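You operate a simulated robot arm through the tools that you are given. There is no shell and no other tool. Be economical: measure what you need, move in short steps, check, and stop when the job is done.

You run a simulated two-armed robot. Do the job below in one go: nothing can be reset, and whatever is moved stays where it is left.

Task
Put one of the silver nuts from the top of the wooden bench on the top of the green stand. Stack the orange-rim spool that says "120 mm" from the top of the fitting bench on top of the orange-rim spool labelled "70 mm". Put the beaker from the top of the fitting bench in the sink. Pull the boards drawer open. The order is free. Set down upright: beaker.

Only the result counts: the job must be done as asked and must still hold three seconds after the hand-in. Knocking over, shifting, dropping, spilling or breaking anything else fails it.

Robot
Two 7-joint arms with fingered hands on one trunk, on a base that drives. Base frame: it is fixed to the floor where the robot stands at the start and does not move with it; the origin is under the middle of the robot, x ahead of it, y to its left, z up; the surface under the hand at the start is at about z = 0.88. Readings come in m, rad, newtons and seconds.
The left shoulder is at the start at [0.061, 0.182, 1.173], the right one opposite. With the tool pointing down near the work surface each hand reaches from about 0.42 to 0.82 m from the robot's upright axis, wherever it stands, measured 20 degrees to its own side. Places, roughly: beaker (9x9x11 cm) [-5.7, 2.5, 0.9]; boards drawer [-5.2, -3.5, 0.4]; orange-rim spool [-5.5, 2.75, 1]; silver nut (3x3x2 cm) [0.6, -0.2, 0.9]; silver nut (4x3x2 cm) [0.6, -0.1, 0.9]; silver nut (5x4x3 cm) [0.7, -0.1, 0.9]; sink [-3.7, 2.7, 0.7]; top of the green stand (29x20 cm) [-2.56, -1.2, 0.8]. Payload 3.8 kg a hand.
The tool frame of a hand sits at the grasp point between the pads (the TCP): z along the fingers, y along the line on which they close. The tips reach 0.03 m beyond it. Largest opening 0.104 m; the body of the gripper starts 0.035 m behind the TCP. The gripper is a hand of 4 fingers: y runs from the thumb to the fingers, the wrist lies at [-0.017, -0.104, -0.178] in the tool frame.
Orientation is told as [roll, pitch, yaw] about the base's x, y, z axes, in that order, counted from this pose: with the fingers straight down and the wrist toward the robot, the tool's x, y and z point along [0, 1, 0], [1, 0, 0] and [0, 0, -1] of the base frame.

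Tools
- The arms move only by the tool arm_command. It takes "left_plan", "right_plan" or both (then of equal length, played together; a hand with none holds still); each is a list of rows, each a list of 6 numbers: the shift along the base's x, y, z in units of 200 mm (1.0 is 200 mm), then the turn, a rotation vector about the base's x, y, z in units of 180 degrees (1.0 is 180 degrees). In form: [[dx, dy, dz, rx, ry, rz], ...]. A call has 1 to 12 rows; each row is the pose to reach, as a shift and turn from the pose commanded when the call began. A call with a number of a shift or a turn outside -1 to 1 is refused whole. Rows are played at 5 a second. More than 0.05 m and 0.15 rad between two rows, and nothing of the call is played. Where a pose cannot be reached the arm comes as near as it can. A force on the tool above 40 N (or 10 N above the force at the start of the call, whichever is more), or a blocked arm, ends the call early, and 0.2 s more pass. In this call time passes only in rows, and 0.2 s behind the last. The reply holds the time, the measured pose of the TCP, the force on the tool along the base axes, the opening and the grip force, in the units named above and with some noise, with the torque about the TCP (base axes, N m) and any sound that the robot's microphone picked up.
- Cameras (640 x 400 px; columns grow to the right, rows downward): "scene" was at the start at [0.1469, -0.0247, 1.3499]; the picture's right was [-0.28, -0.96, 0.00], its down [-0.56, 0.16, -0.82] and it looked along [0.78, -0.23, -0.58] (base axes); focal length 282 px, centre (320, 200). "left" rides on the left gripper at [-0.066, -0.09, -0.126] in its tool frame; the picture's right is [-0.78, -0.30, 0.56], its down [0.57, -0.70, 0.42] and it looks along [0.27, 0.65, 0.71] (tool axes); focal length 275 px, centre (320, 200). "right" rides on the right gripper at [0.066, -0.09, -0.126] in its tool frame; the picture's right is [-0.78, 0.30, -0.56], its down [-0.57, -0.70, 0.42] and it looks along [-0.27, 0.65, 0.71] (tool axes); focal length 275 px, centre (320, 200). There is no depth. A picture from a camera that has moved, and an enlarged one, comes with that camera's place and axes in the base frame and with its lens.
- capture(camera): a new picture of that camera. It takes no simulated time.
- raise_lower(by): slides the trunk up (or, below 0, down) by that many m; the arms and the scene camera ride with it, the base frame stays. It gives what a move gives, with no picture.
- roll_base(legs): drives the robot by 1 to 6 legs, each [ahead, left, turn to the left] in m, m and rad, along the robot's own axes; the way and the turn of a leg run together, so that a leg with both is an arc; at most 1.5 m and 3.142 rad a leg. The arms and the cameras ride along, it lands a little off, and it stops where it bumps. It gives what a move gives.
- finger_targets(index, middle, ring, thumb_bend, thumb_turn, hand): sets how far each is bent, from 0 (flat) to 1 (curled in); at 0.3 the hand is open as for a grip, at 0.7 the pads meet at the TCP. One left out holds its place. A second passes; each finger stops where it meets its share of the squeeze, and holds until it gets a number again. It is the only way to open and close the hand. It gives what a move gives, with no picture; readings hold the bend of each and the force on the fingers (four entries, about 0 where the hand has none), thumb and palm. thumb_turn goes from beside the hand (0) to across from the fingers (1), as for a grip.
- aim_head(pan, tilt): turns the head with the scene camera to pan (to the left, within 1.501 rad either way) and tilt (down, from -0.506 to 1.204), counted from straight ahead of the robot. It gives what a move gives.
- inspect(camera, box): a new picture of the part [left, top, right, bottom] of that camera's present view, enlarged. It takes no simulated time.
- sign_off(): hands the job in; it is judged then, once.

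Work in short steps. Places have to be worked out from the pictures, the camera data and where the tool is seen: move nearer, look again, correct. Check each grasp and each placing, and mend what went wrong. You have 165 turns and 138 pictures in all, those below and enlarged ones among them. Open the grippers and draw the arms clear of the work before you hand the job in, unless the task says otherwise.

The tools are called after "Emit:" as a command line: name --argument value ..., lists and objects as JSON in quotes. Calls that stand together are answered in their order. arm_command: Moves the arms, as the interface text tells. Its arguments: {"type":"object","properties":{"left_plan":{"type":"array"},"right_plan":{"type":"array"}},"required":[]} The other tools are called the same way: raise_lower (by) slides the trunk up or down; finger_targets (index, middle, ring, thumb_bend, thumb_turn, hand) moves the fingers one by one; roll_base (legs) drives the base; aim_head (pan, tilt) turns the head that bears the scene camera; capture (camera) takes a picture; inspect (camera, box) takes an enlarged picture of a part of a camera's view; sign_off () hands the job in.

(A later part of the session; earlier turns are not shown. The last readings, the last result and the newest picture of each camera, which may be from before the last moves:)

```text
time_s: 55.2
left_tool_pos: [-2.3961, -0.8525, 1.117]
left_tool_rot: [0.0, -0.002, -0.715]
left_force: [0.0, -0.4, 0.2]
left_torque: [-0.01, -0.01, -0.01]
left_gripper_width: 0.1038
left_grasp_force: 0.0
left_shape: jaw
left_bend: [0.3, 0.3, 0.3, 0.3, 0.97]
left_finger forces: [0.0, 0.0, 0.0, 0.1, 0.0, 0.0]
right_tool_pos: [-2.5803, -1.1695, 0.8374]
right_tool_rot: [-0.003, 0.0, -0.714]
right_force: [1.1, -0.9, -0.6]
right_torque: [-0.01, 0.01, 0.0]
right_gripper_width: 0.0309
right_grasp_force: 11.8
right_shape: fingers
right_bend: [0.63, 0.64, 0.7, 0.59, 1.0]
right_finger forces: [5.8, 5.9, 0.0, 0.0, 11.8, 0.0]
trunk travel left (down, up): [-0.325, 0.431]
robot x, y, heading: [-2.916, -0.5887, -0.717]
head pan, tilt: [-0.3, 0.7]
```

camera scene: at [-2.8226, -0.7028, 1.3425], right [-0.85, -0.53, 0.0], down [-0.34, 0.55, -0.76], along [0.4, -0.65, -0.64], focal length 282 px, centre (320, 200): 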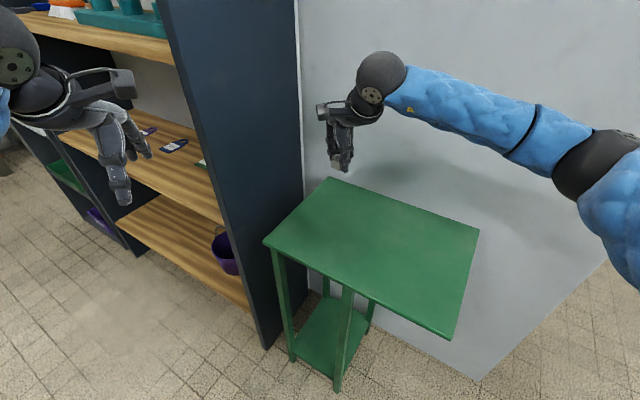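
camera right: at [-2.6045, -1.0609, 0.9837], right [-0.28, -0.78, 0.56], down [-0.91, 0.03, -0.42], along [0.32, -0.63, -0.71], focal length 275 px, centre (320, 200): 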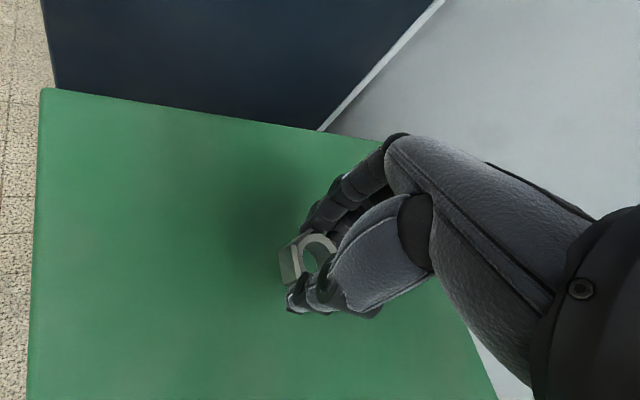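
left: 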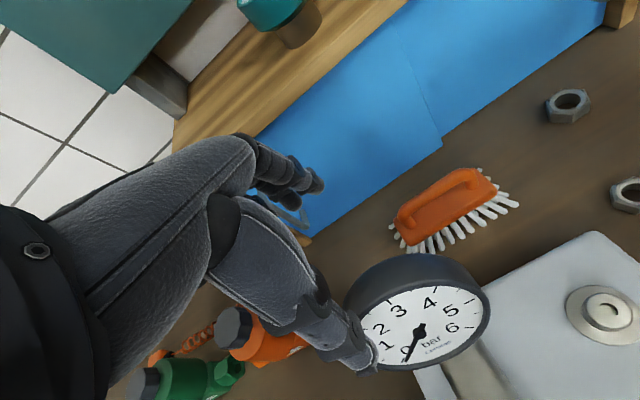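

Emit:
arm_command --right_plan '[[0, 0, -0.015, 0, 0, 0], [0, 0, -0.03, 0, 0, 0]]'

Emit:
inspect --camera "scene" --box '[320, 180, 380, 240]'

```text
time_s: 55.8
left_tool_pos: [-2.3969, -0.8508, 1.1174]
left_tool_rot: [-0.001, -0.001, -0.716]
left_force: [-0.5, -0.9, 0.2]
left_torque: [-0.02, 0.0, -0.02]
left_gripper_width: 0.1038
left_grasp_force: 0.2
left_shape: jaw
left_bend: [0.3, 0.3, 0.3, 0.3, 0.97]
left_finger forces: [0.0, 0.0, 0.0, 0.1, 0.0, 0.0]
right_tool_pos: [-2.5804, -1.1695, 0.8347]
right_tool_rot: [0.001, -0.007, -0.715]
right_force: [-0.6, -1.4, 9.6]
right_torque: [-0.12, 0.08, 0.0]
right_gripper_width: 0.031
right_grasp_force: 15.8
right_shape: fingers
right_bend: [0.63, 0.64, 0.7, 0.58, 1.0]
right_finger forces: [5.8, 13.2, 0.1, 0.0, 13.4, 0.0]
trunk travel left (down, up): [-0.325, 0.431]
robot x, y, heading: [-2.9144, -0.5887, -0.712]
head pan, tilt: [-0.3, 0.7]
```

```text
6.67 times, centred on (350, 210) of scene
camera zoom: at [-2.8239, -0.7017, 1.343], right [-0.85, -0.53, 0.0], down [-0.34, 0.55, -0.77], along [0.4, -0.65, -0.64], focal length 1882 px, centre (120, 133)
```

zoom: 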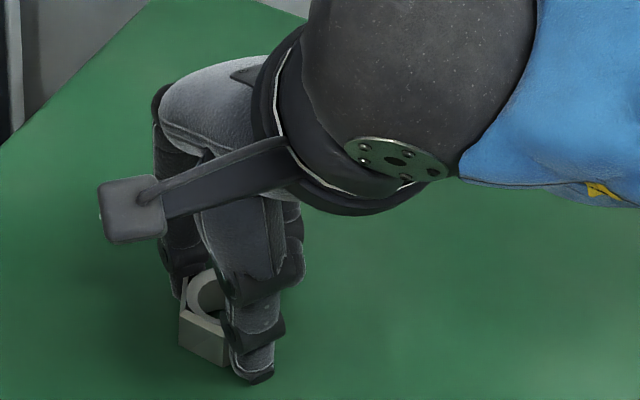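

Contact at z≈0.835. I'll raise the hand about 2 mm, release gradually, then lift away.

Emit:
arm_command --right_plan '[[0, 0, 0.01, 0, 0, 0]]'

Emit:
finger_targets --hand "right" --index 0.45 --middle 0.45 --ring 0.45 --thumb_bend 0.45

Emit:
arm_command --right_plan '[[0, 0, 0.1, 0, 0, 0], [0, 0, 0.3, 0, 0, 0], [0, 0, 0.5, 0, 0, 0], [0, 0, 0.7, 0, 0, 0], [-0.05, 0.15, 0.85, 0, 0, 0], [-0.1, 0.35, 0.95, 0, 0, 0], [-0.2, 0.55, 1.0, 0, 0, 0]]'

Emit:
capture --camera "scene"

```text
time_s: 56.2
left_tool_pos: [-2.397, -0.851, 1.1165]
left_tool_rot: [0.0, -0.001, -0.717]
left_force: [-0.4, -0.6, -0.3]
left_torque: [0.03, 0.0, 0.01]
left_gripper_width: 0.1038
left_grasp_force: 0.1
left_shape: jaw
left_bend: [0.3, 0.3, 0.3, 0.3, 0.97]
left_finger forces: [0.0, 0.0, 0.0, 0.0, 0.0, 0.1]
right_tool_pos: [-2.5812, -1.1694, 0.8341]
right_tool_rot: [-0.001, -0.004, -0.716]
right_force: [1.5, -3.5, 8.3]
right_torque: [-0.16, -0.02, 0.01]
right_gripper_width: 0.0309
right_grasp_force: 15.8
right_shape: fingers
right_bend: [0.63, 0.63, 0.7, 0.59, 1.0]
right_finger forces: [6.5, 12.9, 0.0, 0.0, 12.2, 0.0]
trunk travel left (down, up): [-0.325, 0.431]
robot x, y, heading: [-2.9152, -0.5913, -0.715]
head pan, tilt: [-0.3, 0.7]
```

```text
time_s: 57.2
left_tool_pos: [-2.3962, -0.8504, 1.117]
left_tool_rot: [0.0, -0.002, -0.716]
left_force: [0.4, -0.4, 0.1]
left_torque: [-0.02, 0.02, 0.02]
left_gripper_width: 0.1037
left_grasp_force: 0.1
left_shape: jaw
left_bend: [0.3, 0.3, 0.3, 0.3, 0.97]
left_finger forces: [0.0, 0.0, 0.1, 0.0, 0.0, 0.0]
right_tool_pos: [-2.5815, -1.168, 0.8332]
right_tool_rot: [-0.001, -0.003, -0.714]
right_force: [-1.8, 1.7, 7.0]
right_torque: [-0.13, -0.09, 0.01]
right_gripper_width: 0.0661
right_grasp_force: 3.4
right_shape: fingers
right_bend: [0.45, 0.48, 0.45, 0.45, 0.99]
right_finger forces: [0.0, 7.2, 0.0, 0.1, 0.0, 0.0]
trunk travel left (down, up): [-0.325, 0.431]
robot x, y, heading: [-2.9152, -0.5878, -0.716]
head pan, tilt: [-0.3, 0.7]
```

```text
time_s: 58.8
left_tool_pos: [-2.3954, -0.852, 1.1168]
left_tool_rot: [0.0, 0.0, -0.716]
left_force: [-0.7, -0.8, 0.3]
left_torque: [0.05, 0.0, 0.02]
left_gripper_width: 0.1044
left_grasp_force: 0.1
left_shape: jaw
left_bend: [0.3, 0.3, 0.3, 0.3, 0.97]
left_finger forces: [0.0, 0.1, 0.0, 0.0, 0.0, 0.0]
right_tool_pos: [-2.621, -1.0588, 1.0336]
right_tool_rot: [-0.002, 0.0, -0.718]
right_force: [0.1, 0.5, -0.5]
right_torque: [-0.01, 0.02, -0.03]
right_gripper_width: 0.0662
right_grasp_force: 0.0
right_shape: fingers
right_bend: [0.45, 0.45, 0.45, 0.45, 0.99]
right_finger forces: [0.1, 0.1, 0.0, 0.0, 0.0, 0.0]
trunk travel left (down, up): [-0.325, 0.431]
robot x, y, heading: [-2.9168, -0.5892, -0.712]
head pan, tilt: [-0.3, 0.7]
```

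```text
107 pictures are left
camera scene: at [-2.8237, -0.7019, 1.3427], right [-0.85, -0.53, 0.0], down [-0.34, 0.55, -0.77], along [0.4, -0.65, -0.64], focal length 282 px, centre (320, 200)
```

scene: 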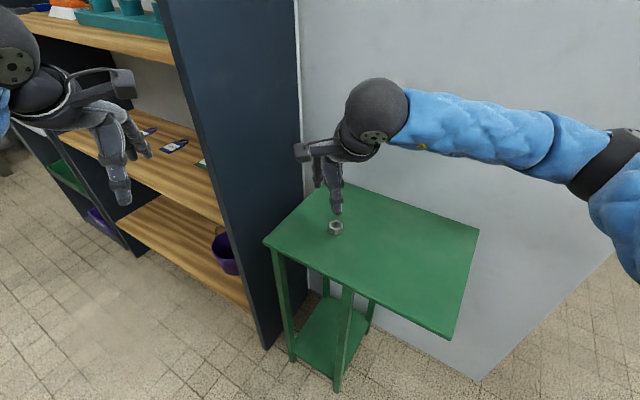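

The nut stands on the stand. I'll raise the right hand, back off, then turn to look toward the drawer area.

Emit:
arm_command --right_plan '[[0, 0.15, 0.15, 0, 0, 0], [-0.1, 0.3, 0.3, 0, 0, 0], [-0.2, 0.45, 0.4, 0, 0, 0]]'

Emit:
roll_base --legs '[[-0.5, 0, 0], [0, 0, -1.42]]'

Emit:
aim_head --pan 0 --tilt 0.3

Emit:
capture --camera "scene"

Emit:
aim_head --pan -1.4 --tilt 0.3

Emit:
capture --camera "scene"

```text
time_s: 59.6
left_tool_pos: [-2.3962, -0.8508, 1.1177]
left_tool_rot: [0.001, 0.0, -0.715]
left_force: [-1.1, 0.3, -0.5]
left_torque: [0.0, -0.03, 0.02]
left_gripper_width: 0.1037
left_grasp_force: 0.0
left_shape: jaw
left_bend: [0.3, 0.3, 0.3, 0.3, 0.97]
left_finger forces: [0.0, 0.0, 0.0, 0.0, 0.1, 0.0]
right_tool_pos: [-2.6587, -0.9695, 1.1138]
right_tool_rot: [-0.001, -0.001, -0.714]
right_force: [-0.2, 0.1, -0.3]
right_torque: [0.03, -0.03, -0.03]
right_gripper_width: 0.0663
right_grasp_force: 0.1
right_shape: fingers
right_bend: [0.45, 0.45, 0.45, 0.45, 0.99]
right_finger forces: [0.1, 0.1, 0.0, 0.1, 0.0, 0.0]
trunk travel left (down, up): [-0.325, 0.431]
robot x, y, heading: [-2.9141, -0.5885, -0.712]
head pan, tilt: [-0.3, 0.7]
```

```text
time_s: 66.0
left_tool_pos: [-3.4778, -0.8117, 1.1163]
left_tool_rot: [0.0, 0.001, -2.142]
left_force: [0.1, -0.1, -0.2]
left_torque: [-0.01, 0.03, -0.02]
left_gripper_width: 0.1039
left_grasp_force: 0.0
left_shape: jaw
left_bend: [0.3, 0.3, 0.3, 0.3, 0.97]
left_finger forces: [0.0, 0.0, 0.0, 0.1, 0.0, 0.1]
right_tool_pos: [-3.6331, -0.5674, 1.1137]
right_tool_rot: [-0.002, -0.001, -2.14]
right_force: [0.6, 0.0, -0.1]
right_torque: [0.02, -0.02, -0.01]
right_gripper_width: 0.0663
right_grasp_force: 0.1
right_shape: fingers
right_bend: [0.45, 0.45, 0.45, 0.45, 0.99]
right_finger forces: [0.0, 0.0, 0.1, 0.0, 0.0, 0.0]
trunk travel left (down, up): [-0.325, 0.431]
robot x, y, heading: [-3.2896, -0.2607, -2.143]
head pan, tilt: [-0.3, 0.7]
```

```text
time_s: 66.9
left_tool_pos: [-3.4791, -0.8112, 1.1155]
left_tool_rot: [-0.001, -0.002, -2.142]
left_force: [0.2, 0.8, 0.7]
left_torque: [0.02, 0.0, 0.02]
left_gripper_width: 0.1041
left_grasp_force: 0.0
left_shape: jaw
left_bend: [0.3, 0.3, 0.3, 0.3, 0.97]
left_finger forces: [0.0, 0.0, 0.0, 0.0, 0.0, 0.1]
right_tool_pos: [-3.6331, -0.5661, 1.1125]
right_tool_rot: [-0.002, 0.0, -2.14]
right_force: [0.1, 0.0, 0.7]
right_torque: [-0.02, 0.02, -0.02]
right_gripper_width: 0.0662
right_grasp_force: 0.2
right_shape: fingers
right_bend: [0.45, 0.45, 0.45, 0.45, 0.99]
right_finger forces: [0.0, 0.0, 0.1, 0.0, 0.1, 0.0]
trunk travel left (down, up): [-0.325, 0.431]
robot x, y, heading: [-3.2878, -0.2603, -2.144]
head pan, tilt: [0.0, 0.3]
```

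```text
106 pictures are left
camera scene: at [-3.3776, -0.3922, 1.3787], right [-0.84, 0.54, 0.0], down [0.16, 0.25, -0.95], along [-0.52, -0.8, -0.3], focal length 282 px, centre (320, 200)
```

scene: 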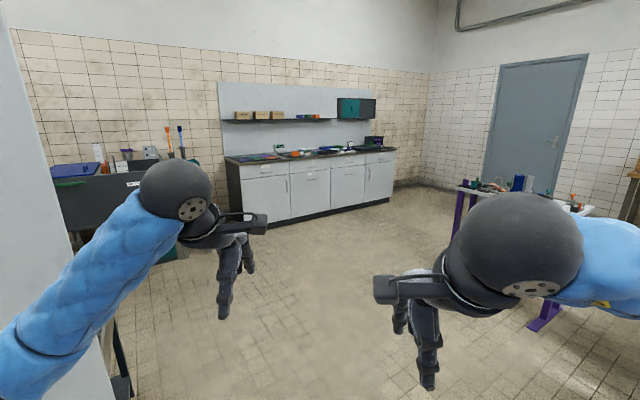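

```text
time_s: 68.4
left_tool_pos: [-3.4774, -0.812, 1.118]
left_tool_rot: [0.0, 0.0, -2.141]
left_force: [0.8, -0.1, -0.5]
left_torque: [-0.02, 0.01, 0.04]
left_gripper_width: 0.104
left_grasp_force: 0.0
left_shape: jaw
left_bend: [0.3, 0.3, 0.3, 0.3, 0.97]
left_finger forces: [0.0, 0.1, 0.0, 0.0, 0.0, 0.0]
right_tool_pos: [-3.6323, -0.5667, 1.1141]
right_tool_rot: [0.0, 0.001, -2.141]
right_force: [-1.0, 0.1, -0.1]
right_torque: [0.03, 0.0, -0.02]
right_gripper_width: 0.0661
right_grasp_force: 0.0
right_shape: fingers
right_bend: [0.45, 0.45, 0.45, 0.45, 0.99]
right_finger forces: [0.1, 0.0, 0.0, 0.0, 0.1, 0.0]
trunk travel left (down, up): [-0.325, 0.431]
robot x, y, heading: [-3.2925, -0.2608, -2.141]
head pan, tilt: [-1.4, 0.3]
```

```text
105 pictures are left
camera scene: at [-3.4131, -0.2775, 1.3788], right [0.39, 0.92, 0.0], down [0.27, -0.11, -0.96], along [-0.88, 0.37, -0.3], focal length 282 px, centre (320, 200)
```

scene: 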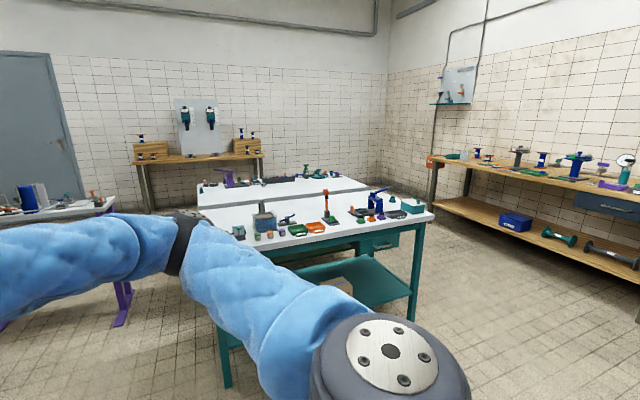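

The white cabinet row along y≈−3.6 should hold the boards drawer. I'll drive toward it and face it.

Emit:
roll_base --legs '[[1.3, 0, 0], [0.9, 0, 0], [0, 0, 0.57]]'

Emit:
aim_head --pan -0.3 --tilt 0.5

Emit:
capture --camera "scene"

```text
time_s: 80.8
left_tool_pos: [-4.3102, -2.6813, 1.1172]
left_tool_rot: [0.001, 0.001, -1.557]
left_force: [0.0, -0.1, 0.0]
left_torque: [0.01, -0.01, -0.01]
left_gripper_width: 0.1038
left_grasp_force: 0.0
left_shape: jaw
left_bend: [0.3, 0.3, 0.3, 0.3, 0.97]
left_finger forces: [0.0, 0.1, 0.0, 0.0, 0.1, 0.1]
right_tool_pos: [-4.5739, -2.5631, 1.1129]
right_tool_rot: [0.0, -0.001, -1.554]
right_force: [0.4, 0.8, 0.2]
right_torque: [0.0, 0.01, -0.01]
right_gripper_width: 0.0663
right_grasp_force: 0.2
right_shape: fingers
right_bend: [0.45, 0.45, 0.45, 0.45, 0.99]
right_finger forces: [0.0, 0.0, 0.0, 0.1, 0.1, 0.1]
trunk travel left (down, up): [-0.325, 0.431]
robot x, y, heading: [-4.4617, -2.1192, -1.553]
head pan, tilt: [-1.4, 0.3]
```

```text
time_s: 82.2
left_tool_pos: [-4.3097, -2.6815, 1.1176]
left_tool_rot: [-0.001, 0.0, -1.557]
left_force: [0.1, -1.1, 0.1]
left_torque: [0.01, -0.02, -0.01]
left_gripper_width: 0.1039
left_grasp_force: 0.1
left_shape: jaw
left_bend: [0.3, 0.3, 0.3, 0.3, 0.97]
left_finger forces: [0.0, 0.1, 0.1, 0.0, 0.0, 0.0]
right_tool_pos: [-4.5738, -2.5635, 1.1132]
right_tool_rot: [-0.001, 0.0, -1.554]
right_force: [-1.4, -0.1, -0.3]
right_torque: [-0.03, -0.01, 0.01]
right_gripper_width: 0.0662
right_grasp_force: 0.0
right_shape: fingers
right_bend: [0.45, 0.45, 0.45, 0.45, 0.99]
right_finger forces: [0.0, 0.0, 0.0, 0.0, 0.0, 0.1]
trunk travel left (down, up): [-0.325, 0.431]
robot x, y, heading: [-4.4604, -2.1165, -1.55]
head pan, tilt: [-0.3, 0.499]
```

```text
104 pictures are left
camera scene: at [-4.4856, -2.2701, 1.3604], right [-0.96, 0.28, 0.0], down [0.14, 0.46, -0.88], along [-0.25, -0.84, -0.48], focal length 282 px, centre (320, 200)
```

scene: 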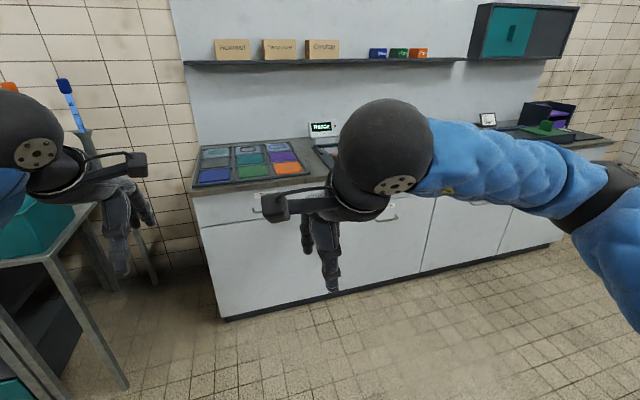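

The arm hides the drawer labels. I'll strafe right and look straight between the hands.

Emit:
roll_base --legs '[[0, -0.6, 0]]'

Emit:
aim_head --pan 0.1 --tilt 0.6

Emit:
capture --camera "scene"

```text
time_s: 85.5
left_tool_pos: [-4.9051, -2.6907, 1.1176]
left_tool_rot: [0.001, 0.001, -1.558]
left_force: [-0.8, 0.1, -0.2]
left_torque: [0.0, 0.02, 0.01]
left_gripper_width: 0.1039
left_grasp_force: 0.0
left_shape: jaw
left_bend: [0.3, 0.3, 0.3, 0.3, 0.97]
left_finger forces: [0.1, 0.0, 0.0, 0.1, 0.1, 0.0]
right_tool_pos: [-5.1688, -2.5715, 1.1127]
right_tool_rot: [0.0, 0.001, -1.556]
right_force: [-0.2, -0.1, -0.3]
right_torque: [0.03, 0.02, -0.06]
right_gripper_width: 0.0665
right_grasp_force: 0.1
right_shape: fingers
right_bend: [0.45, 0.45, 0.45, 0.45, 0.99]
right_finger forces: [0.1, 0.0, 0.1, 0.0, 0.0, 0.1]
trunk travel left (down, up): [-0.325, 0.431]
robot x, y, heading: [-5.0535, -2.1232, -1.559]
head pan, tilt: [-0.3, 0.499]
```

```text
time_s: 86.4
left_tool_pos: [-4.9063, -2.6897, 1.1167]
left_tool_rot: [0.0, -0.001, -1.556]
left_force: [0.7, -1.3, 0.0]
left_torque: [-0.01, -0.03, 0.0]
left_gripper_width: 0.1038
left_grasp_force: 0.0
left_shape: jaw
left_bend: [0.3, 0.3, 0.3, 0.3, 0.97]
left_finger forces: [0.0, 0.0, 0.1, 0.1, 0.0, 0.1]
right_tool_pos: [-5.1692, -2.5723, 1.1125]
right_tool_rot: [-0.002, 0.0, -1.555]
right_force: [0.2, 0.3, 0.0]
right_torque: [0.02, 0.02, 0.02]
right_gripper_width: 0.0664
right_grasp_force: 0.1
right_shape: fingers
right_bend: [0.45, 0.45, 0.45, 0.45, 0.99]
right_finger forces: [0.0, 0.1, 0.0, 0.0, 0.1, 0.1]
trunk travel left (down, up): [-0.325, 0.431]
robot x, y, heading: [-5.056, -2.1281, -1.557]
head pan, tilt: [0.099, 0.6]
```

```text
103 pictures are left
camera scene: at [-5.0445, -2.2791, 1.3513], right [-0.99, -0.11, 0.0], down [-0.06, 0.56, -0.83], along [0.09, -0.82, -0.56], focal length 282 px, centre (320, 200)
```

scene: 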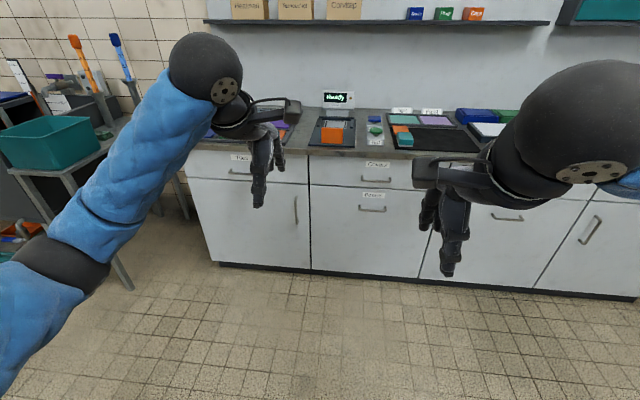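

Emit:
inspect --camera "scene" --box '[290, 140, 450, 240]'

```text
4.00 times, centred on (370, 190) of scene
camera zoom: at [-5.0445, -2.2791, 1.3513], right [-0.99, -0.11, 0.0], down [-0.06, 0.56, -0.83], along [0.09, -0.82, -0.56], focal length 1130 px, centre (120, 240)
```

zoom: 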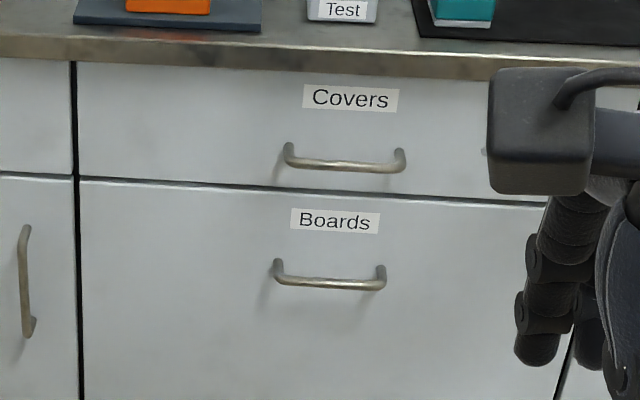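

The "Boards" drawer is the lower one, handle near x≈−5.16, z≈0.63. I'll raise the left hand and move in closer, with the trunk lowered a bit.

Emit:
arm_command --left_plan '[[0, 0.1, 0.2, 0, 0, 0], [0, 0.2, 0.4, 0, 0, 0], [0, 0.35, 0.55, 0, 0, 0], [0, 0.5, 0.7, 0, 0, 0]]'

Emit:
roll_base --legs '[[0.25, 0.1, 0]]'

Emit:
aim_head --pan -0.05 --tilt 0.7

Emit:
capture --camera "scene"

```text
time_s: 87.4
left_tool_pos: [-4.9058, -2.5872, 1.2576]
left_tool_rot: [0.001, 0.0, -1.557]
left_force: [0.2, -0.6, -0.2]
left_torque: [-0.01, 0.0, -0.02]
left_gripper_width: 0.1041
left_grasp_force: 0.0
left_shape: jaw
left_bend: [0.3, 0.3, 0.3, 0.3, 0.97]
left_finger forces: [0.0, 0.0, 0.0, 0.0, 0.1, 0.0]
right_tool_pos: [-5.1698, -2.5697, 1.1133]
right_tool_rot: [-0.001, 0.0, -1.557]
right_force: [-0.3, 0.3, -0.1]
right_torque: [-0.03, -0.04, -0.02]
right_gripper_width: 0.0663
right_grasp_force: 0.1
right_shape: fingers
right_bend: [0.45, 0.45, 0.45, 0.45, 0.99]
right_finger forces: [0.0, 0.0, 0.0, 0.0, 0.1, 0.1]
trunk travel left (down, up): [-0.325, 0.431]
robot x, y, heading: [-5.0512, -2.1282, -1.558]
head pan, tilt: [0.099, 0.6]
```

```text
time_s: 89.3
left_tool_pos: [-4.8009, -2.8399, 1.2566]
left_tool_rot: [0.0, -0.001, -1.558]
left_force: [0.0, -0.5, 0.1]
left_torque: [0.01, 0.0, 0.0]
left_gripper_width: 0.1039
left_grasp_force: 0.1
left_shape: jaw
left_bend: [0.3, 0.3, 0.3, 0.3, 0.97]
left_finger forces: [0.0, 0.1, 0.1, 0.0, 0.1, 0.0]
right_tool_pos: [-5.0653, -2.8216, 1.1129]
right_tool_rot: [-0.001, 0.001, -1.557]
right_force: [0.5, -1.2, 1.3]
right_torque: [0.04, 0.02, 0.0]
right_gripper_width: 0.0664
right_grasp_force: 0.1
right_shape: fingers
right_bend: [0.45, 0.45, 0.45, 0.45, 0.99]
right_finger forces: [0.0, 0.0, 0.0, 0.1, 0.0, 0.0]
trunk travel left (down, up): [-0.325, 0.431]
robot x, y, heading: [-4.9469, -2.3734, -1.558]
head pan, tilt: [0.099, 0.6]
```

```text
time_s: 90.0
left_tool_pos: [-4.8012, -2.8386, 1.2577]
left_tool_rot: [0.002, -0.001, -1.557]
left_force: [-0.6, -0.3, 0.4]
left_torque: [0.01, 0.01, 0.0]
left_gripper_width: 0.1039
left_grasp_force: 0.0
left_shape: jaw
left_bend: [0.3, 0.3, 0.3, 0.3, 0.97]
left_finger forces: [0.0, 0.0, 0.0, 0.1, 0.0, 0.1]
right_tool_pos: [-5.0654, -2.8202, 1.112]
right_tool_rot: [-0.003, -0.001, -1.557]
right_force: [0.5, -0.4, 0.1]
right_torque: [-0.02, -0.05, -0.01]
right_gripper_width: 0.0661
right_grasp_force: 0.1
right_shape: fingers
right_bend: [0.45, 0.45, 0.45, 0.45, 0.99]
right_finger forces: [0.0, 0.0, 0.0, 0.0, 0.0, 0.1]
trunk travel left (down, up): [-0.325, 0.431]
robot x, y, heading: [-4.9516, -2.3763, -1.564]
head pan, tilt: [-0.051, 0.7]
```

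```text
101 pictures are left
camera scene: at [-4.9536, -2.5249, 1.3427], right [-1.0, 0.04, 0.0], down [0.02, 0.64, -0.77], along [-0.03, -0.76, -0.64], focal length 282 px, centre (320, 200)
```

scene: 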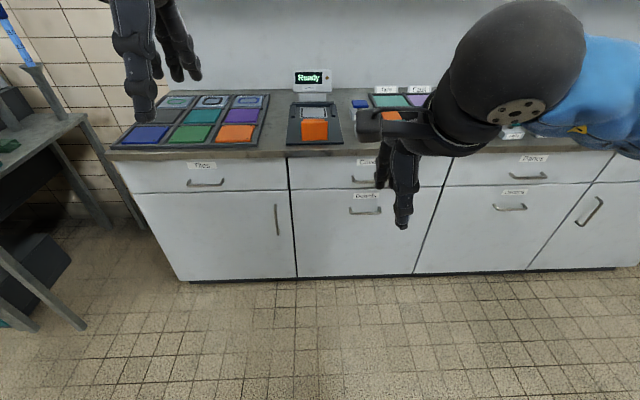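

Triangulation puts the Boards handle at about [−5.17, −3.36, 0.57]. I'll lower the trunk and turn the right hand so the fingers point forward.

Emit:
raise_lower --by -0.25

Emit:
arm_command --right_plan '[[0, -0.07, -0.1, -0.044, 0, 0], [0, -0.14, -0.2, -0.088, 0, 0], [0, -0.21, -0.3, -0.132, 0, 0], [0, -0.28, -0.4, -0.176, 0, 0], [0, -0.35, -0.5, -0.22, 0, 0], [0, -0.42, -0.6, -0.264, 0, 0], [0, -0.49, -0.7, -0.308, 0, 0], [0, -0.56, -0.8, -0.352, 0, 0], [0, -0.6, -0.9, -0.396, 0, 0]]'

Emit:
capture --camera "scene"

Emit:
capture --camera "right"

```text
time_s: 92.6
left_tool_pos: [-4.8017, -2.8382, 1.0089]
left_tool_rot: [0.0, 0.0, -1.557]
left_force: [0.1, -0.3, -0.1]
left_torque: [0.0, 0.0, 0.02]
left_gripper_width: 0.1038
left_grasp_force: 0.2
left_shape: jaw
left_bend: [0.3, 0.3, 0.3, 0.3, 0.97]
left_finger forces: [0.0, 0.0, 0.0, 0.0, 0.0, 0.0]
right_tool_pos: [-5.0642, -2.8264, 0.8572]
right_tool_rot: [-0.001, 0.017, -1.559]
right_force: [0.3, 0.8, 1.0]
right_torque: [0.0, 0.04, 0.01]
right_gripper_width: 0.0665
right_grasp_force: 0.1
right_shape: fingers
right_bend: [0.45, 0.45, 0.45, 0.45, 0.99]
right_finger forces: [0.0, 0.0, 0.1, 0.1, 0.0, 0.0]
trunk travel left (down, up): [-0.075, 0.681]
robot x, y, heading: [-4.9488, -2.3791, -1.559]
head pan, tilt: [-0.051, 0.7]
```

```text
time_s: 94.6
left_tool_pos: [-4.8018, -2.8396, 1.0073]
left_tool_rot: [0.001, 0.0, -1.559]
left_force: [-1.0, 0.4, -0.7]
left_torque: [0.0, -0.02, -0.02]
left_gripper_width: 0.1039
left_grasp_force: 0.0
left_shape: jaw
left_bend: [0.3, 0.3, 0.3, 0.3, 0.97]
left_finger forces: [0.0, 0.0, 0.0, 0.0, 0.1, 0.0]
right_tool_pos: [-4.9613, -3.0121, 0.7669]
right_tool_rot: [-0.027, -1.191, -1.561]
right_force: [0.4, -0.1, 0.2]
right_torque: [-0.03, 0.0, 0.01]
right_gripper_width: 0.0666
right_grasp_force: 0.0
right_shape: fingers
right_bend: [0.45, 0.45, 0.45, 0.45, 0.99]
right_finger forces: [0.1, 0.0, 0.1, 0.1, 0.1, 0.0]
right hand out of reach, approached as far as the arm can: row 1, 2, 3, 4, 5, 6, 7, 8, 9
trunk travel left (down, up): [-0.075, 0.681]
robot x, y, heading: [-4.9498, -2.3799, -1.558]
head pan, tilt: [-0.051, 0.7]
```

```text
100 pictures are left
camera scene: at [-4.9521, -2.6526, 1.0824], right [-1.0, 0.04, 0.0], down [0.02, 0.64, -0.76], along [-0.03, -0.76, -0.64], focal length 282 px, centre (320, 200)
```

scene: 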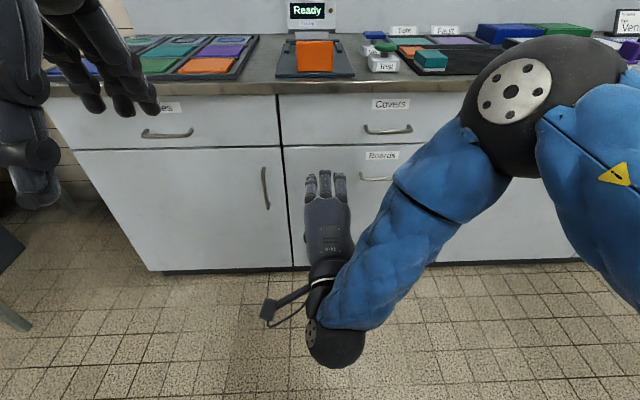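

```text
99 pictures are left
camera right: at [-4.8927, -2.8638, 0.73], right [-0.76, 0.42, 0.49], down [-0.58, -0.12, -0.8], along [-0.28, -0.9, 0.34], focal length 275 px, centre (320, 200)
```

right: 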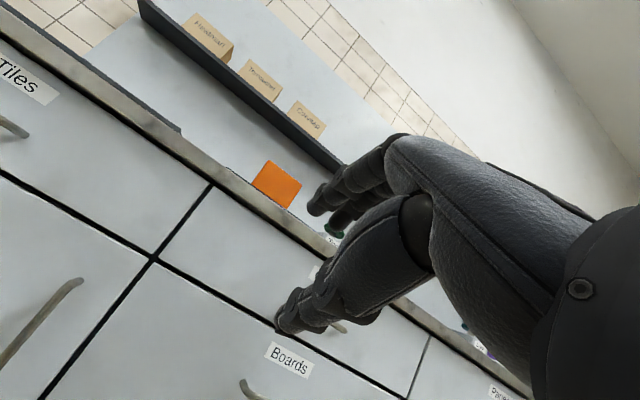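

The hand points forward now, but it was too close in for the arm. I'll push it farther forward, right and down to see what it can reach.

Emit:
arm_command --right_plan '[[-0.1, -0.14, -0.08, 0, 0, 0], [-0.2, -0.28, -0.16, 0, 0, 0], [-0.3, -0.42, -0.24, 0, 0, 0], [-0.4, -0.56, -0.32, 0, 0, 0], [-0.5, -0.7, -0.4, 0, 0, 0]]'

Emit:
capture --camera "right"

Emit:
capture --camera "scene"

```text
time_s: 95.8
left_tool_pos: [-4.8014, -2.841, 1.0054]
left_tool_rot: [0.001, 0.003, -1.557]
left_force: [-0.2, -0.5, 0.0]
left_torque: [0.03, -0.02, -0.03]
left_gripper_width: 0.1038
left_grasp_force: 0.1
left_shape: jaw
left_bend: [0.3, 0.3, 0.3, 0.3, 0.97]
left_finger forces: [0.0, 0.0, 0.1, 0.0, 0.1, 0.1]
right_tool_pos: [-4.9454, -3.0945, 0.7759]
right_tool_rot: [-0.003, -1.174, -1.624]
right_force: [0.4, -0.4, -0.9]
right_torque: [-0.05, 0.01, 0.02]
right_gripper_width: 0.0665
right_grasp_force: 0.0
right_shape: fingers
right_bend: [0.45, 0.45, 0.45, 0.45, 0.99]
right_finger forces: [0.1, 0.1, 0.0, 0.0, 0.0, 0.1]
right hand out of reach, approached as far as the arm can: row 1, 2, 3, 4, 5
trunk travel left (down, up): [-0.075, 0.681]
robot x, y, heading: [-4.9508, -2.3754, -1.559]
head pan, tilt: [-0.051, 0.7]
```

```text
98 pictures are left
camera right: at [-4.8694, -2.9489, 0.7409], right [-0.75, 0.44, 0.49], down [-0.58, -0.09, -0.81], along [-0.32, -0.89, 0.32], focal length 275 px, centre (320, 200)
```

right: 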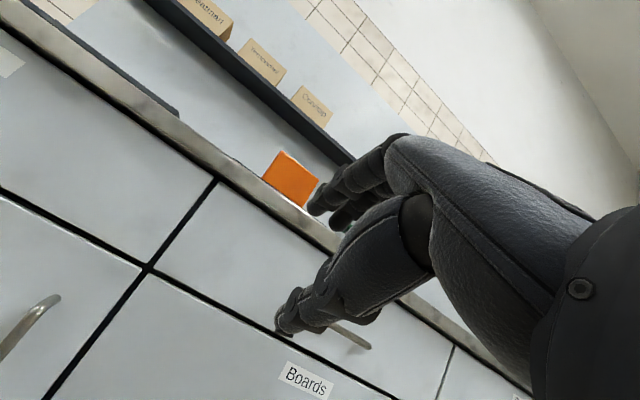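

```text
97 pictures are left
camera scene: at [-4.9522, -2.6546, 1.0818], right [-1.0, 0.04, 0.0], down [0.02, 0.65, -0.76], along [-0.03, -0.76, -0.65], focal length 282 px, centre (320, 200)
```

scene: 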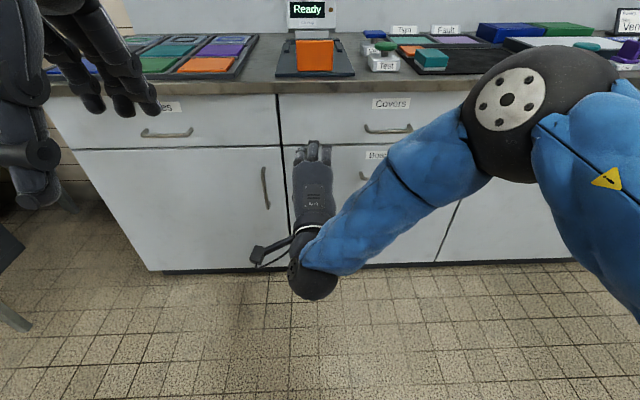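

The wrist is limited at this tilt. I'll go back to about 45° tilt, which still clears the Covers handle, while moving right and down.

Emit:
arm_command --right_plan '[[0, 0, 0, 0.04, 0, 0], [0, 0, 0, 0.08, 0, 0], [0, 0, 0, 0.13, 0, 0], [-0.15, 0, -0.15, 0.13, 0, 0], [-0.3, 0, -0.3, 0.13, 0, 0], [-0.45, 0, -0.45, 0.13, 0, 0], [-0.6, 0, -0.6, 0.13, 0, 0], [-0.75, 0, -0.75, 0.13, 0, 0]]'

Emit:
capture --camera "right"

Emit:
capture --camera "scene"

```text
refused: row 3 steps farther than a row can; nothing moved
```

```text
96 pictures are left
camera right: at [-4.8694, -2.9489, 0.7409], right [-0.75, 0.44, 0.49], down [-0.58, -0.09, -0.81], along [-0.32, -0.89, 0.32], focal length 275 px, centre (320, 200)
```

right: 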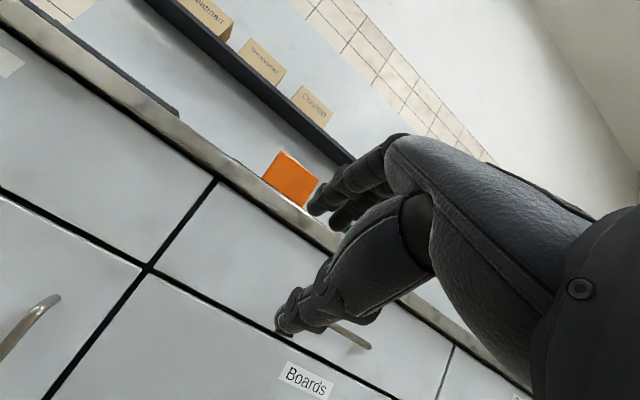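

```text
95 pictures are left
camera scene: at [-4.9522, -2.6546, 1.0818], right [-1.0, 0.04, 0.0], down [0.02, 0.65, -0.76], along [-0.03, -0.76, -0.65], focal length 282 px, centre (320, 200)
```

scene: 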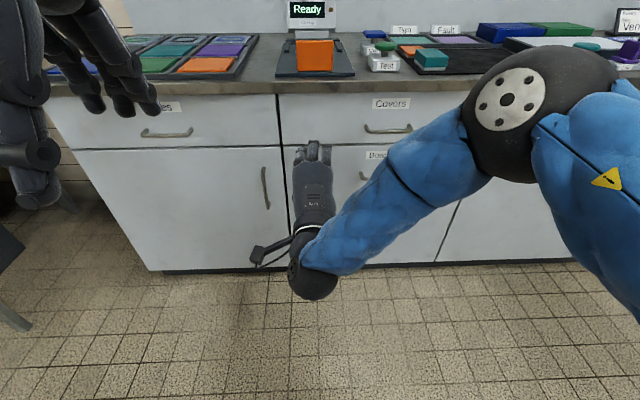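

A rotation step was too big; I'll resend it with smaller steps and not request pictures in the same batch.

Emit:
arm_command --right_plan '[[0, 0, 0, 0.04, 0, 0], [0, 0, 0, 0.08, 0, 0], [0, 0, 0, 0.12, 0, 0], [-0.15, 0, -0.15, 0.13, 0, 0], [-0.3, 0, -0.3, 0.13, 0, 0], [-0.45, 0, -0.45, 0.13, 0, 0], [-0.6, 0, -0.6, 0.13, 0, 0], [-0.75, 0, -0.75, 0.13, 0, 0]]'

```text
time_s: 97.6
left_tool_pos: [-4.8017, -2.839, 1.0071]
left_tool_rot: [0.002, -0.001, -1.557]
left_force: [-0.5, 0.1, 0.9]
left_torque: [-0.02, 0.02, -0.03]
left_gripper_width: 0.1039
left_grasp_force: 0.1
left_shape: jaw
left_bend: [0.3, 0.3, 0.3, 0.3, 0.97]
left_finger forces: [0.1, 0.0, 0.0, 0.0, 0.0, 0.1]
right_tool_pos: [-5.0277, -3.0928, 0.6738]
right_tool_rot: [-0.04, -0.756, -1.618]
right_force: [0.5, 0.0, 0.6]
right_torque: [-0.02, 0.0, 0.05]
right_gripper_width: 0.0663
right_grasp_force: 0.0
right_shape: fingers
right_bend: [0.45, 0.45, 0.45, 0.45, 0.99]
right_finger forces: [0.1, 0.1, 0.0, 0.0, 0.0, 0.1]
right hand out of reach, approached as far as the arm can: row 6, 7, 8
trunk travel left (down, up): [-0.075, 0.681]
robot x, y, heading: [-4.9524, -2.3775, -1.559]
head pan, tilt: [-0.051, 0.7]
```

The arm is folded with the elbow out to the side. I'll raise the trunk and reach farther forward so the forearm aligns with the hand.

Emit:
raise_lower --by 0.12

Emit:
arm_command --right_plan '[[-0.1, -0.05, -0.14, 0, 0, 0], [-0.2, -0.1, -0.28, 0, 0, 0], [-0.3, -0.15, -0.42, 0, 0, 0], [-0.4, -0.2, -0.56, 0, 0, 0], [-0.5, -0.25, -0.7, 0, 0, 0], [-0.6, -0.3, -0.84, 0, 0, 0], [-0.68, -0.35, -0.98, 0, 0, 0]]'

Emit:
capture --camera "scene"

```text
time_s: 99.1
left_tool_pos: [-4.8024, -2.8393, 1.1256]
left_tool_rot: [0.0, 0.001, -1.556]
left_force: [-0.7, 0.6, 0.6]
left_torque: [0.02, 0.02, 0.02]
left_gripper_width: 0.1038
left_grasp_force: 0.1
left_shape: jaw
left_bend: [0.3, 0.3, 0.3, 0.3, 0.97]
left_finger forces: [0.1, 0.0, 0.0, 0.0, 0.0, 0.1]
right_tool_pos: [-5.0273, -3.0694, 0.8832]
right_tool_rot: [-0.026, -0.909, -1.628]
right_force: [0.8, -0.7, -0.2]
right_torque: [0.0, -0.01, 0.01]
right_gripper_width: 0.0664
right_grasp_force: 0.0
right_shape: fingers
right_bend: [0.45, 0.45, 0.45, 0.45, 0.99]
right_finger forces: [0.0, 0.0, 0.1, 0.0, 0.0, 0.0]
trunk travel left (down, up): [-0.195, 0.561]
robot x, y, heading: [-4.9516, -2.3757, -1.558]
head pan, tilt: [-0.051, 0.7]
```

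```text
time_s: 100.7
left_tool_pos: [-4.8024, -2.8397, 1.1277]
left_tool_rot: [-0.001, 0.0, -1.557]
left_force: [-0.5, 0.2, 0.3]
left_torque: [-0.01, 0.02, 0.04]
left_gripper_width: 0.1036
left_grasp_force: 0.0
left_shape: jaw
left_bend: [0.3, 0.3, 0.3, 0.3, 0.97]
left_finger forces: [0.0, 0.0, 0.0, 0.1, 0.0, 0.0]
right_tool_pos: [-5.0477, -3.1824, 0.7543]
right_tool_rot: [-0.04, -0.815, -1.726]
right_force: [0.0, -0.4, -0.5]
right_torque: [0.03, 0.01, -0.01]
right_gripper_width: 0.0667
right_grasp_force: 0.1
right_shape: fingers
right_bend: [0.45, 0.45, 0.45, 0.45, 0.99]
right_finger forces: [0.0, 0.0, 0.0, 0.1, 0.0, 0.1]
right hand out of reach, approached as far as the arm can: row 1, 2, 3, 4, 5, 6, 7
trunk travel left (down, up): [-0.195, 0.561]
robot x, y, heading: [-4.9523, -2.3758, -1.555]
head pan, tilt: [-0.051, 0.7]
```

```text
94 pictures are left
camera scene: at [-4.9529, -2.5834, 1.209], right [-1.0, 0.04, 0.0], down [0.02, 0.64, -0.76], along [-0.03, -0.76, -0.64], focal length 282 px, centre (320, 200)
```

scene: 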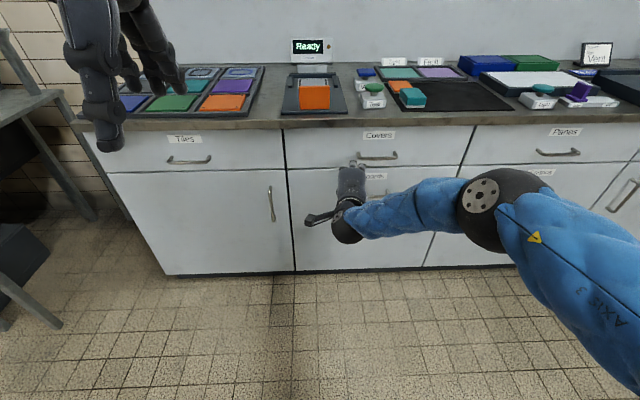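

The elbow sits out to the side. Since the trunk carries the arm as it is, I'll lower the trunk to bring this hand pose down to handle height.

Emit:
raise_lower --by -0.18

Emit:
capture --camera "scene"

Emit:
capture --camera "right"

```text
time_s: 102.7
left_tool_pos: [-4.8013, -2.8387, 0.9483]
left_tool_rot: [0.001, -0.002, -1.557]
left_force: [0.1, 0.0, 0.6]
left_torque: [-0.03, 0.0, -0.01]
left_gripper_width: 0.1038
left_grasp_force: 0.0
left_shape: jaw
left_bend: [0.3, 0.3, 0.3, 0.3, 0.97]
left_finger forces: [0.0, 0.1, 0.0, 0.1, 0.1, 0.0]
right_tool_pos: [-5.0463, -3.1818, 0.5688]
right_tool_rot: [-0.046, -0.798, -1.733]
right_force: [0.2, -0.2, 0.0]
right_torque: [0.0, 0.03, 0.01]
right_gripper_width: 0.0665
right_grasp_force: 0.0
right_shape: fingers
right_bend: [0.45, 0.45, 0.45, 0.45, 0.99]
right_finger forces: [0.0, 0.0, 0.1, 0.1, 0.0, 0.0]
trunk travel left (down, up): [-0.015, 0.741]
robot x, y, heading: [-4.9494, -2.3738, -1.557]
head pan, tilt: [-0.051, 0.7]
```

```text
93 pictures are left
camera scene: at [-4.9514, -2.6902, 1.0183], right [-1.0, 0.04, 0.0], down [0.02, 0.64, -0.77], along [-0.03, -0.76, -0.64], focal length 282 px, centre (320, 200)
```

scene: 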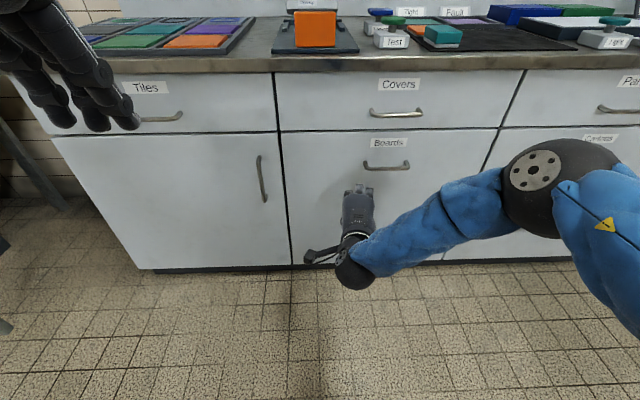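

```text
92 pictures are left
camera right: at [-4.9503, -3.0444, 0.59], right [-0.7, 0.34, 0.63], down [-0.55, 0.3, -0.78], along [-0.45, -0.89, -0.02], focal length 275 px, centre (320, 200)
```

right: 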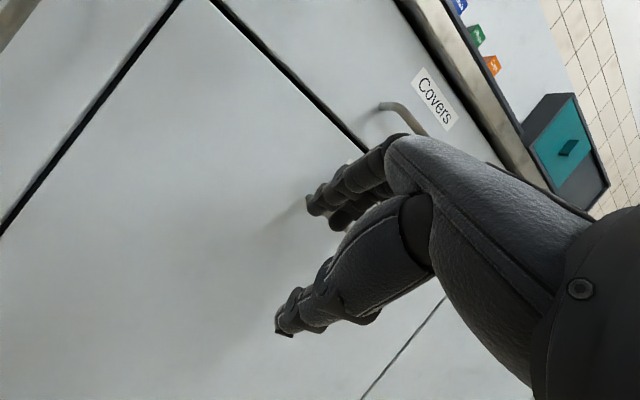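

The hand is now at handle height with about 46° tilt; the handle is at about [−5.173, −3.37, 0.562]. I'll open the hand, lift slightly and drive it in front of the handle.

Emit:
finger_targets --hand "right" --index 0.3 --middle 0.3 --ring 0.3 --thumb_bend 0.3

Emit:
raise_lower --by 0.015

Emit:
roll_base --legs '[[0.09, -0.127, 0]]'

Emit:
inspect --camera "scene" --box '[240, 100, 400, 200]'

Emit:
capture --camera "right"

```text
time_s: 103.7
left_tool_pos: [-4.801, -2.8389, 0.9467]
left_tool_rot: [0.001, 0.0, -1.558]
left_force: [0.5, -1.2, -0.2]
left_torque: [-0.02, 0.0, -0.02]
left_gripper_width: 0.1038
left_grasp_force: 0.0
left_shape: jaw
left_bend: [0.3, 0.3, 0.3, 0.3, 0.97]
left_finger forces: [0.0, 0.0, 0.0, 0.1, 0.1, 0.0]
right_tool_pos: [-5.0457, -3.1812, 0.5672]
right_tool_rot: [-0.047, -0.798, -1.734]
right_force: [-0.2, -1.0, -0.4]
right_torque: [0.02, -0.01, -0.01]
right_gripper_width: 0.1041
right_grasp_force: 0.0
right_shape: fingers
right_bend: [0.3, 0.3, 0.3, 0.3, 0.97]
right_finger forces: [0.0, 0.0, 0.0, 0.0, 0.0, 0.0]
trunk travel left (down, up): [-0.015, 0.741]
robot x, y, heading: [-4.9482, -2.3762, -1.559]
head pan, tilt: [-0.051, 0.7]
```

```text
time_s: 104.3
left_tool_pos: [-4.8015, -2.84, 0.9616]
left_tool_rot: [0.0, 0.001, -1.557]
left_force: [0.0, -0.2, 0.0]
left_torque: [0.04, -0.03, 0.01]
left_gripper_width: 0.1036
left_grasp_force: 0.0
left_shape: jaw
left_bend: [0.3, 0.3, 0.3, 0.3, 0.97]
left_finger forces: [0.0, 0.1, 0.1, 0.1, 0.0, 0.0]
right_tool_pos: [-5.047, -3.1814, 0.5815]
right_tool_rot: [-0.048, -0.797, -1.733]
right_force: [-1.5, 0.2, 0.3]
right_torque: [-0.02, -0.01, -0.02]
right_gripper_width: 0.1041
right_grasp_force: 0.1
right_shape: fingers
right_bend: [0.3, 0.3, 0.3, 0.3, 0.97]
right_finger forces: [0.0, 0.0, 0.0, 0.0, 0.0, 0.0]
trunk travel left (down, up): [-0.03, 0.726]
robot x, y, heading: [-4.9511, -2.3763, -1.559]
head pan, tilt: [-0.051, 0.7]
```

```text
time_s: 105.7
left_tool_pos: [-4.928, -2.9302, 0.9611]
left_tool_rot: [0.002, 0.0, -1.559]
left_force: [-0.5, -0.7, 0.6]
left_torque: [0.03, 0.01, -0.01]
left_gripper_width: 0.1038
left_grasp_force: 0.0
left_shape: jaw
left_bend: [0.3, 0.3, 0.3, 0.3, 0.97]
left_finger forces: [0.0, 0.1, 0.0, 0.0, 0.0, 0.1]
right_tool_pos: [-5.1733, -3.2731, 0.5819]
right_tool_rot: [-0.048, -0.795, -1.734]
right_force: [-0.8, 0.2, -0.2]
right_torque: [0.02, -0.02, 0.03]
right_gripper_width: 0.104
right_grasp_force: 0.1
right_shape: fingers
right_bend: [0.3, 0.3, 0.3, 0.3, 0.97]
right_finger forces: [0.1, 0.0, 0.0, 0.0, 0.0, 0.0]
trunk travel left (down, up): [-0.03, 0.726]
robot x, y, heading: [-5.0785, -2.4667, -1.558]
head pan, tilt: [-0.051, 0.7]
```

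```text
4.00 times, centred on (320, 150) of scene
camera zoom: at [-5.0784, -2.7728, 1.034], right [-1.0, 0.04, 0.0], down [0.02, 0.64, -0.76], along [-0.03, -0.76, -0.64], focal length 1130 px, centre (320, 400)
```

zoom: 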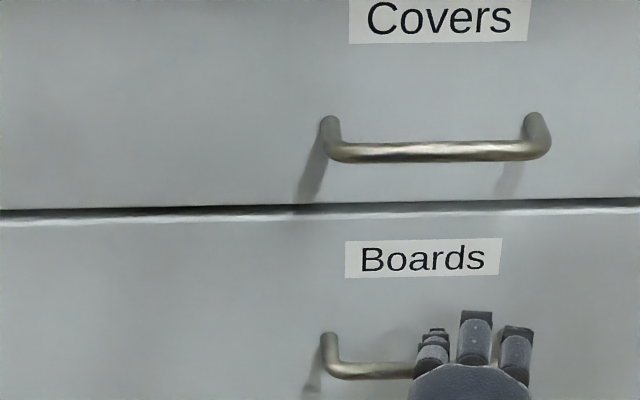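

```text
90 pictures are left
camera right: at [-5.0775, -3.1362, 0.6038], right [-0.7, 0.34, 0.63], down [-0.55, 0.3, -0.78], along [-0.45, -0.89, -0.03], focal length 275 px, centre (320, 200)
```

right: 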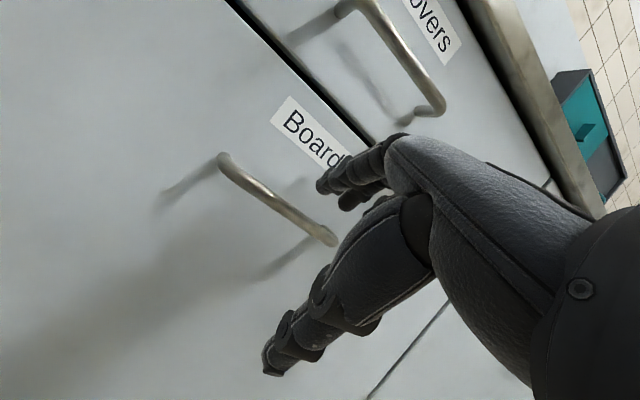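

The bar spans x −5.10…−5.23 at z≈0.572, y≈−3.365, with the fingers just above it. I'll nudge left and ahead so the fingertips pass over the bar, then look.

Emit:
roll_base --legs '[[0.055, 0.015, 0]]'

Emit:
inspect --camera "scene" --box '[260, 90, 420, 190]'

Emit:
capture --camera "right"

```text
time_s: 106.8
left_tool_pos: [-4.9143, -2.9816, 0.9618]
left_tool_rot: [0.003, 0.001, -1.557]
left_force: [0.2, 0.6, 0.3]
left_torque: [0.01, 0.0, -0.03]
left_gripper_width: 0.1038
left_grasp_force: 0.1
left_shape: jaw
left_bend: [0.3, 0.3, 0.3, 0.3, 0.97]
left_finger forces: [0.0, 0.1, 0.1, 0.1, 0.0, 0.0]
right_tool_pos: [-5.1582, -3.3189, 0.5788]
right_tool_rot: [-0.05, -0.788, -1.729]
right_force: [-0.7, 8.7, 0.4]
right_torque: [-0.21, 0.02, -0.04]
right_gripper_width: 0.0973
right_grasp_force: 4.5
right_shape: fingers
right_bend: [0.36, 0.3, 0.3, 0.3, 0.97]
right_finger forces: [9.5, 0.2, 0.0, 0.0, 0.0, 0.0]
trunk travel left (down, up): [-0.03, 0.726]
robot x, y, heading: [-5.0612, -2.5179, -1.561]
head pan, tilt: [-0.051, 0.7]
stopped in leg 1: the force on the tool passed its limit at 49 N (the readings are from after the stop); the commanded pose is now the measured one
```

```text
4.00 times, centred on (340, 140) of scene
camera zoom: at [-5.0641, -2.8231, 1.0343], right [-1.0, 0.04, 0.0], down [0.03, 0.64, -0.77], along [-0.03, -0.76, -0.64], focal length 1130 px, centre (240, 440)
```

zoom: 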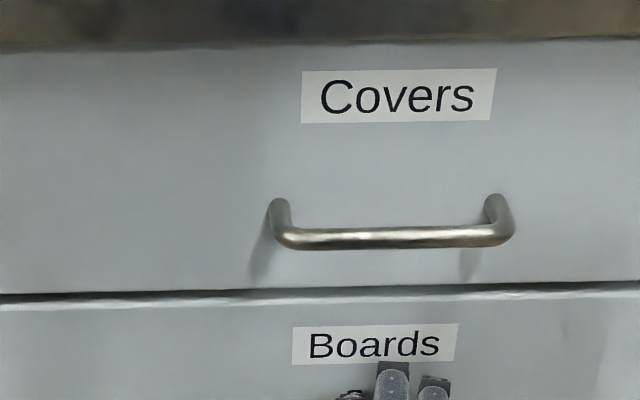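

```text
88 pictures are left
camera right: at [-5.0619, -3.1821, 0.6011], right [-0.7, 0.33, 0.63], down [-0.55, 0.3, -0.78], along [-0.45, -0.89, -0.03], focal length 275 px, centre (320, 200)
```

right: 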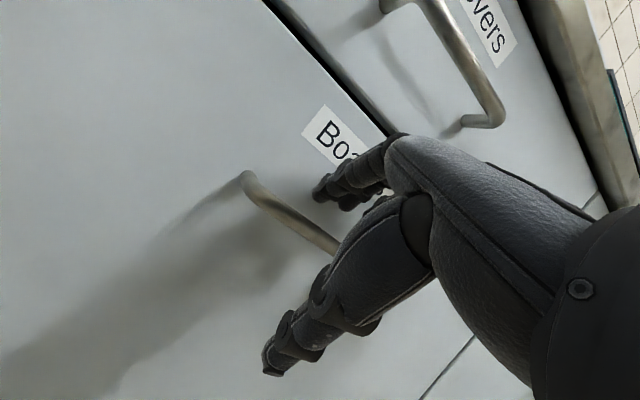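

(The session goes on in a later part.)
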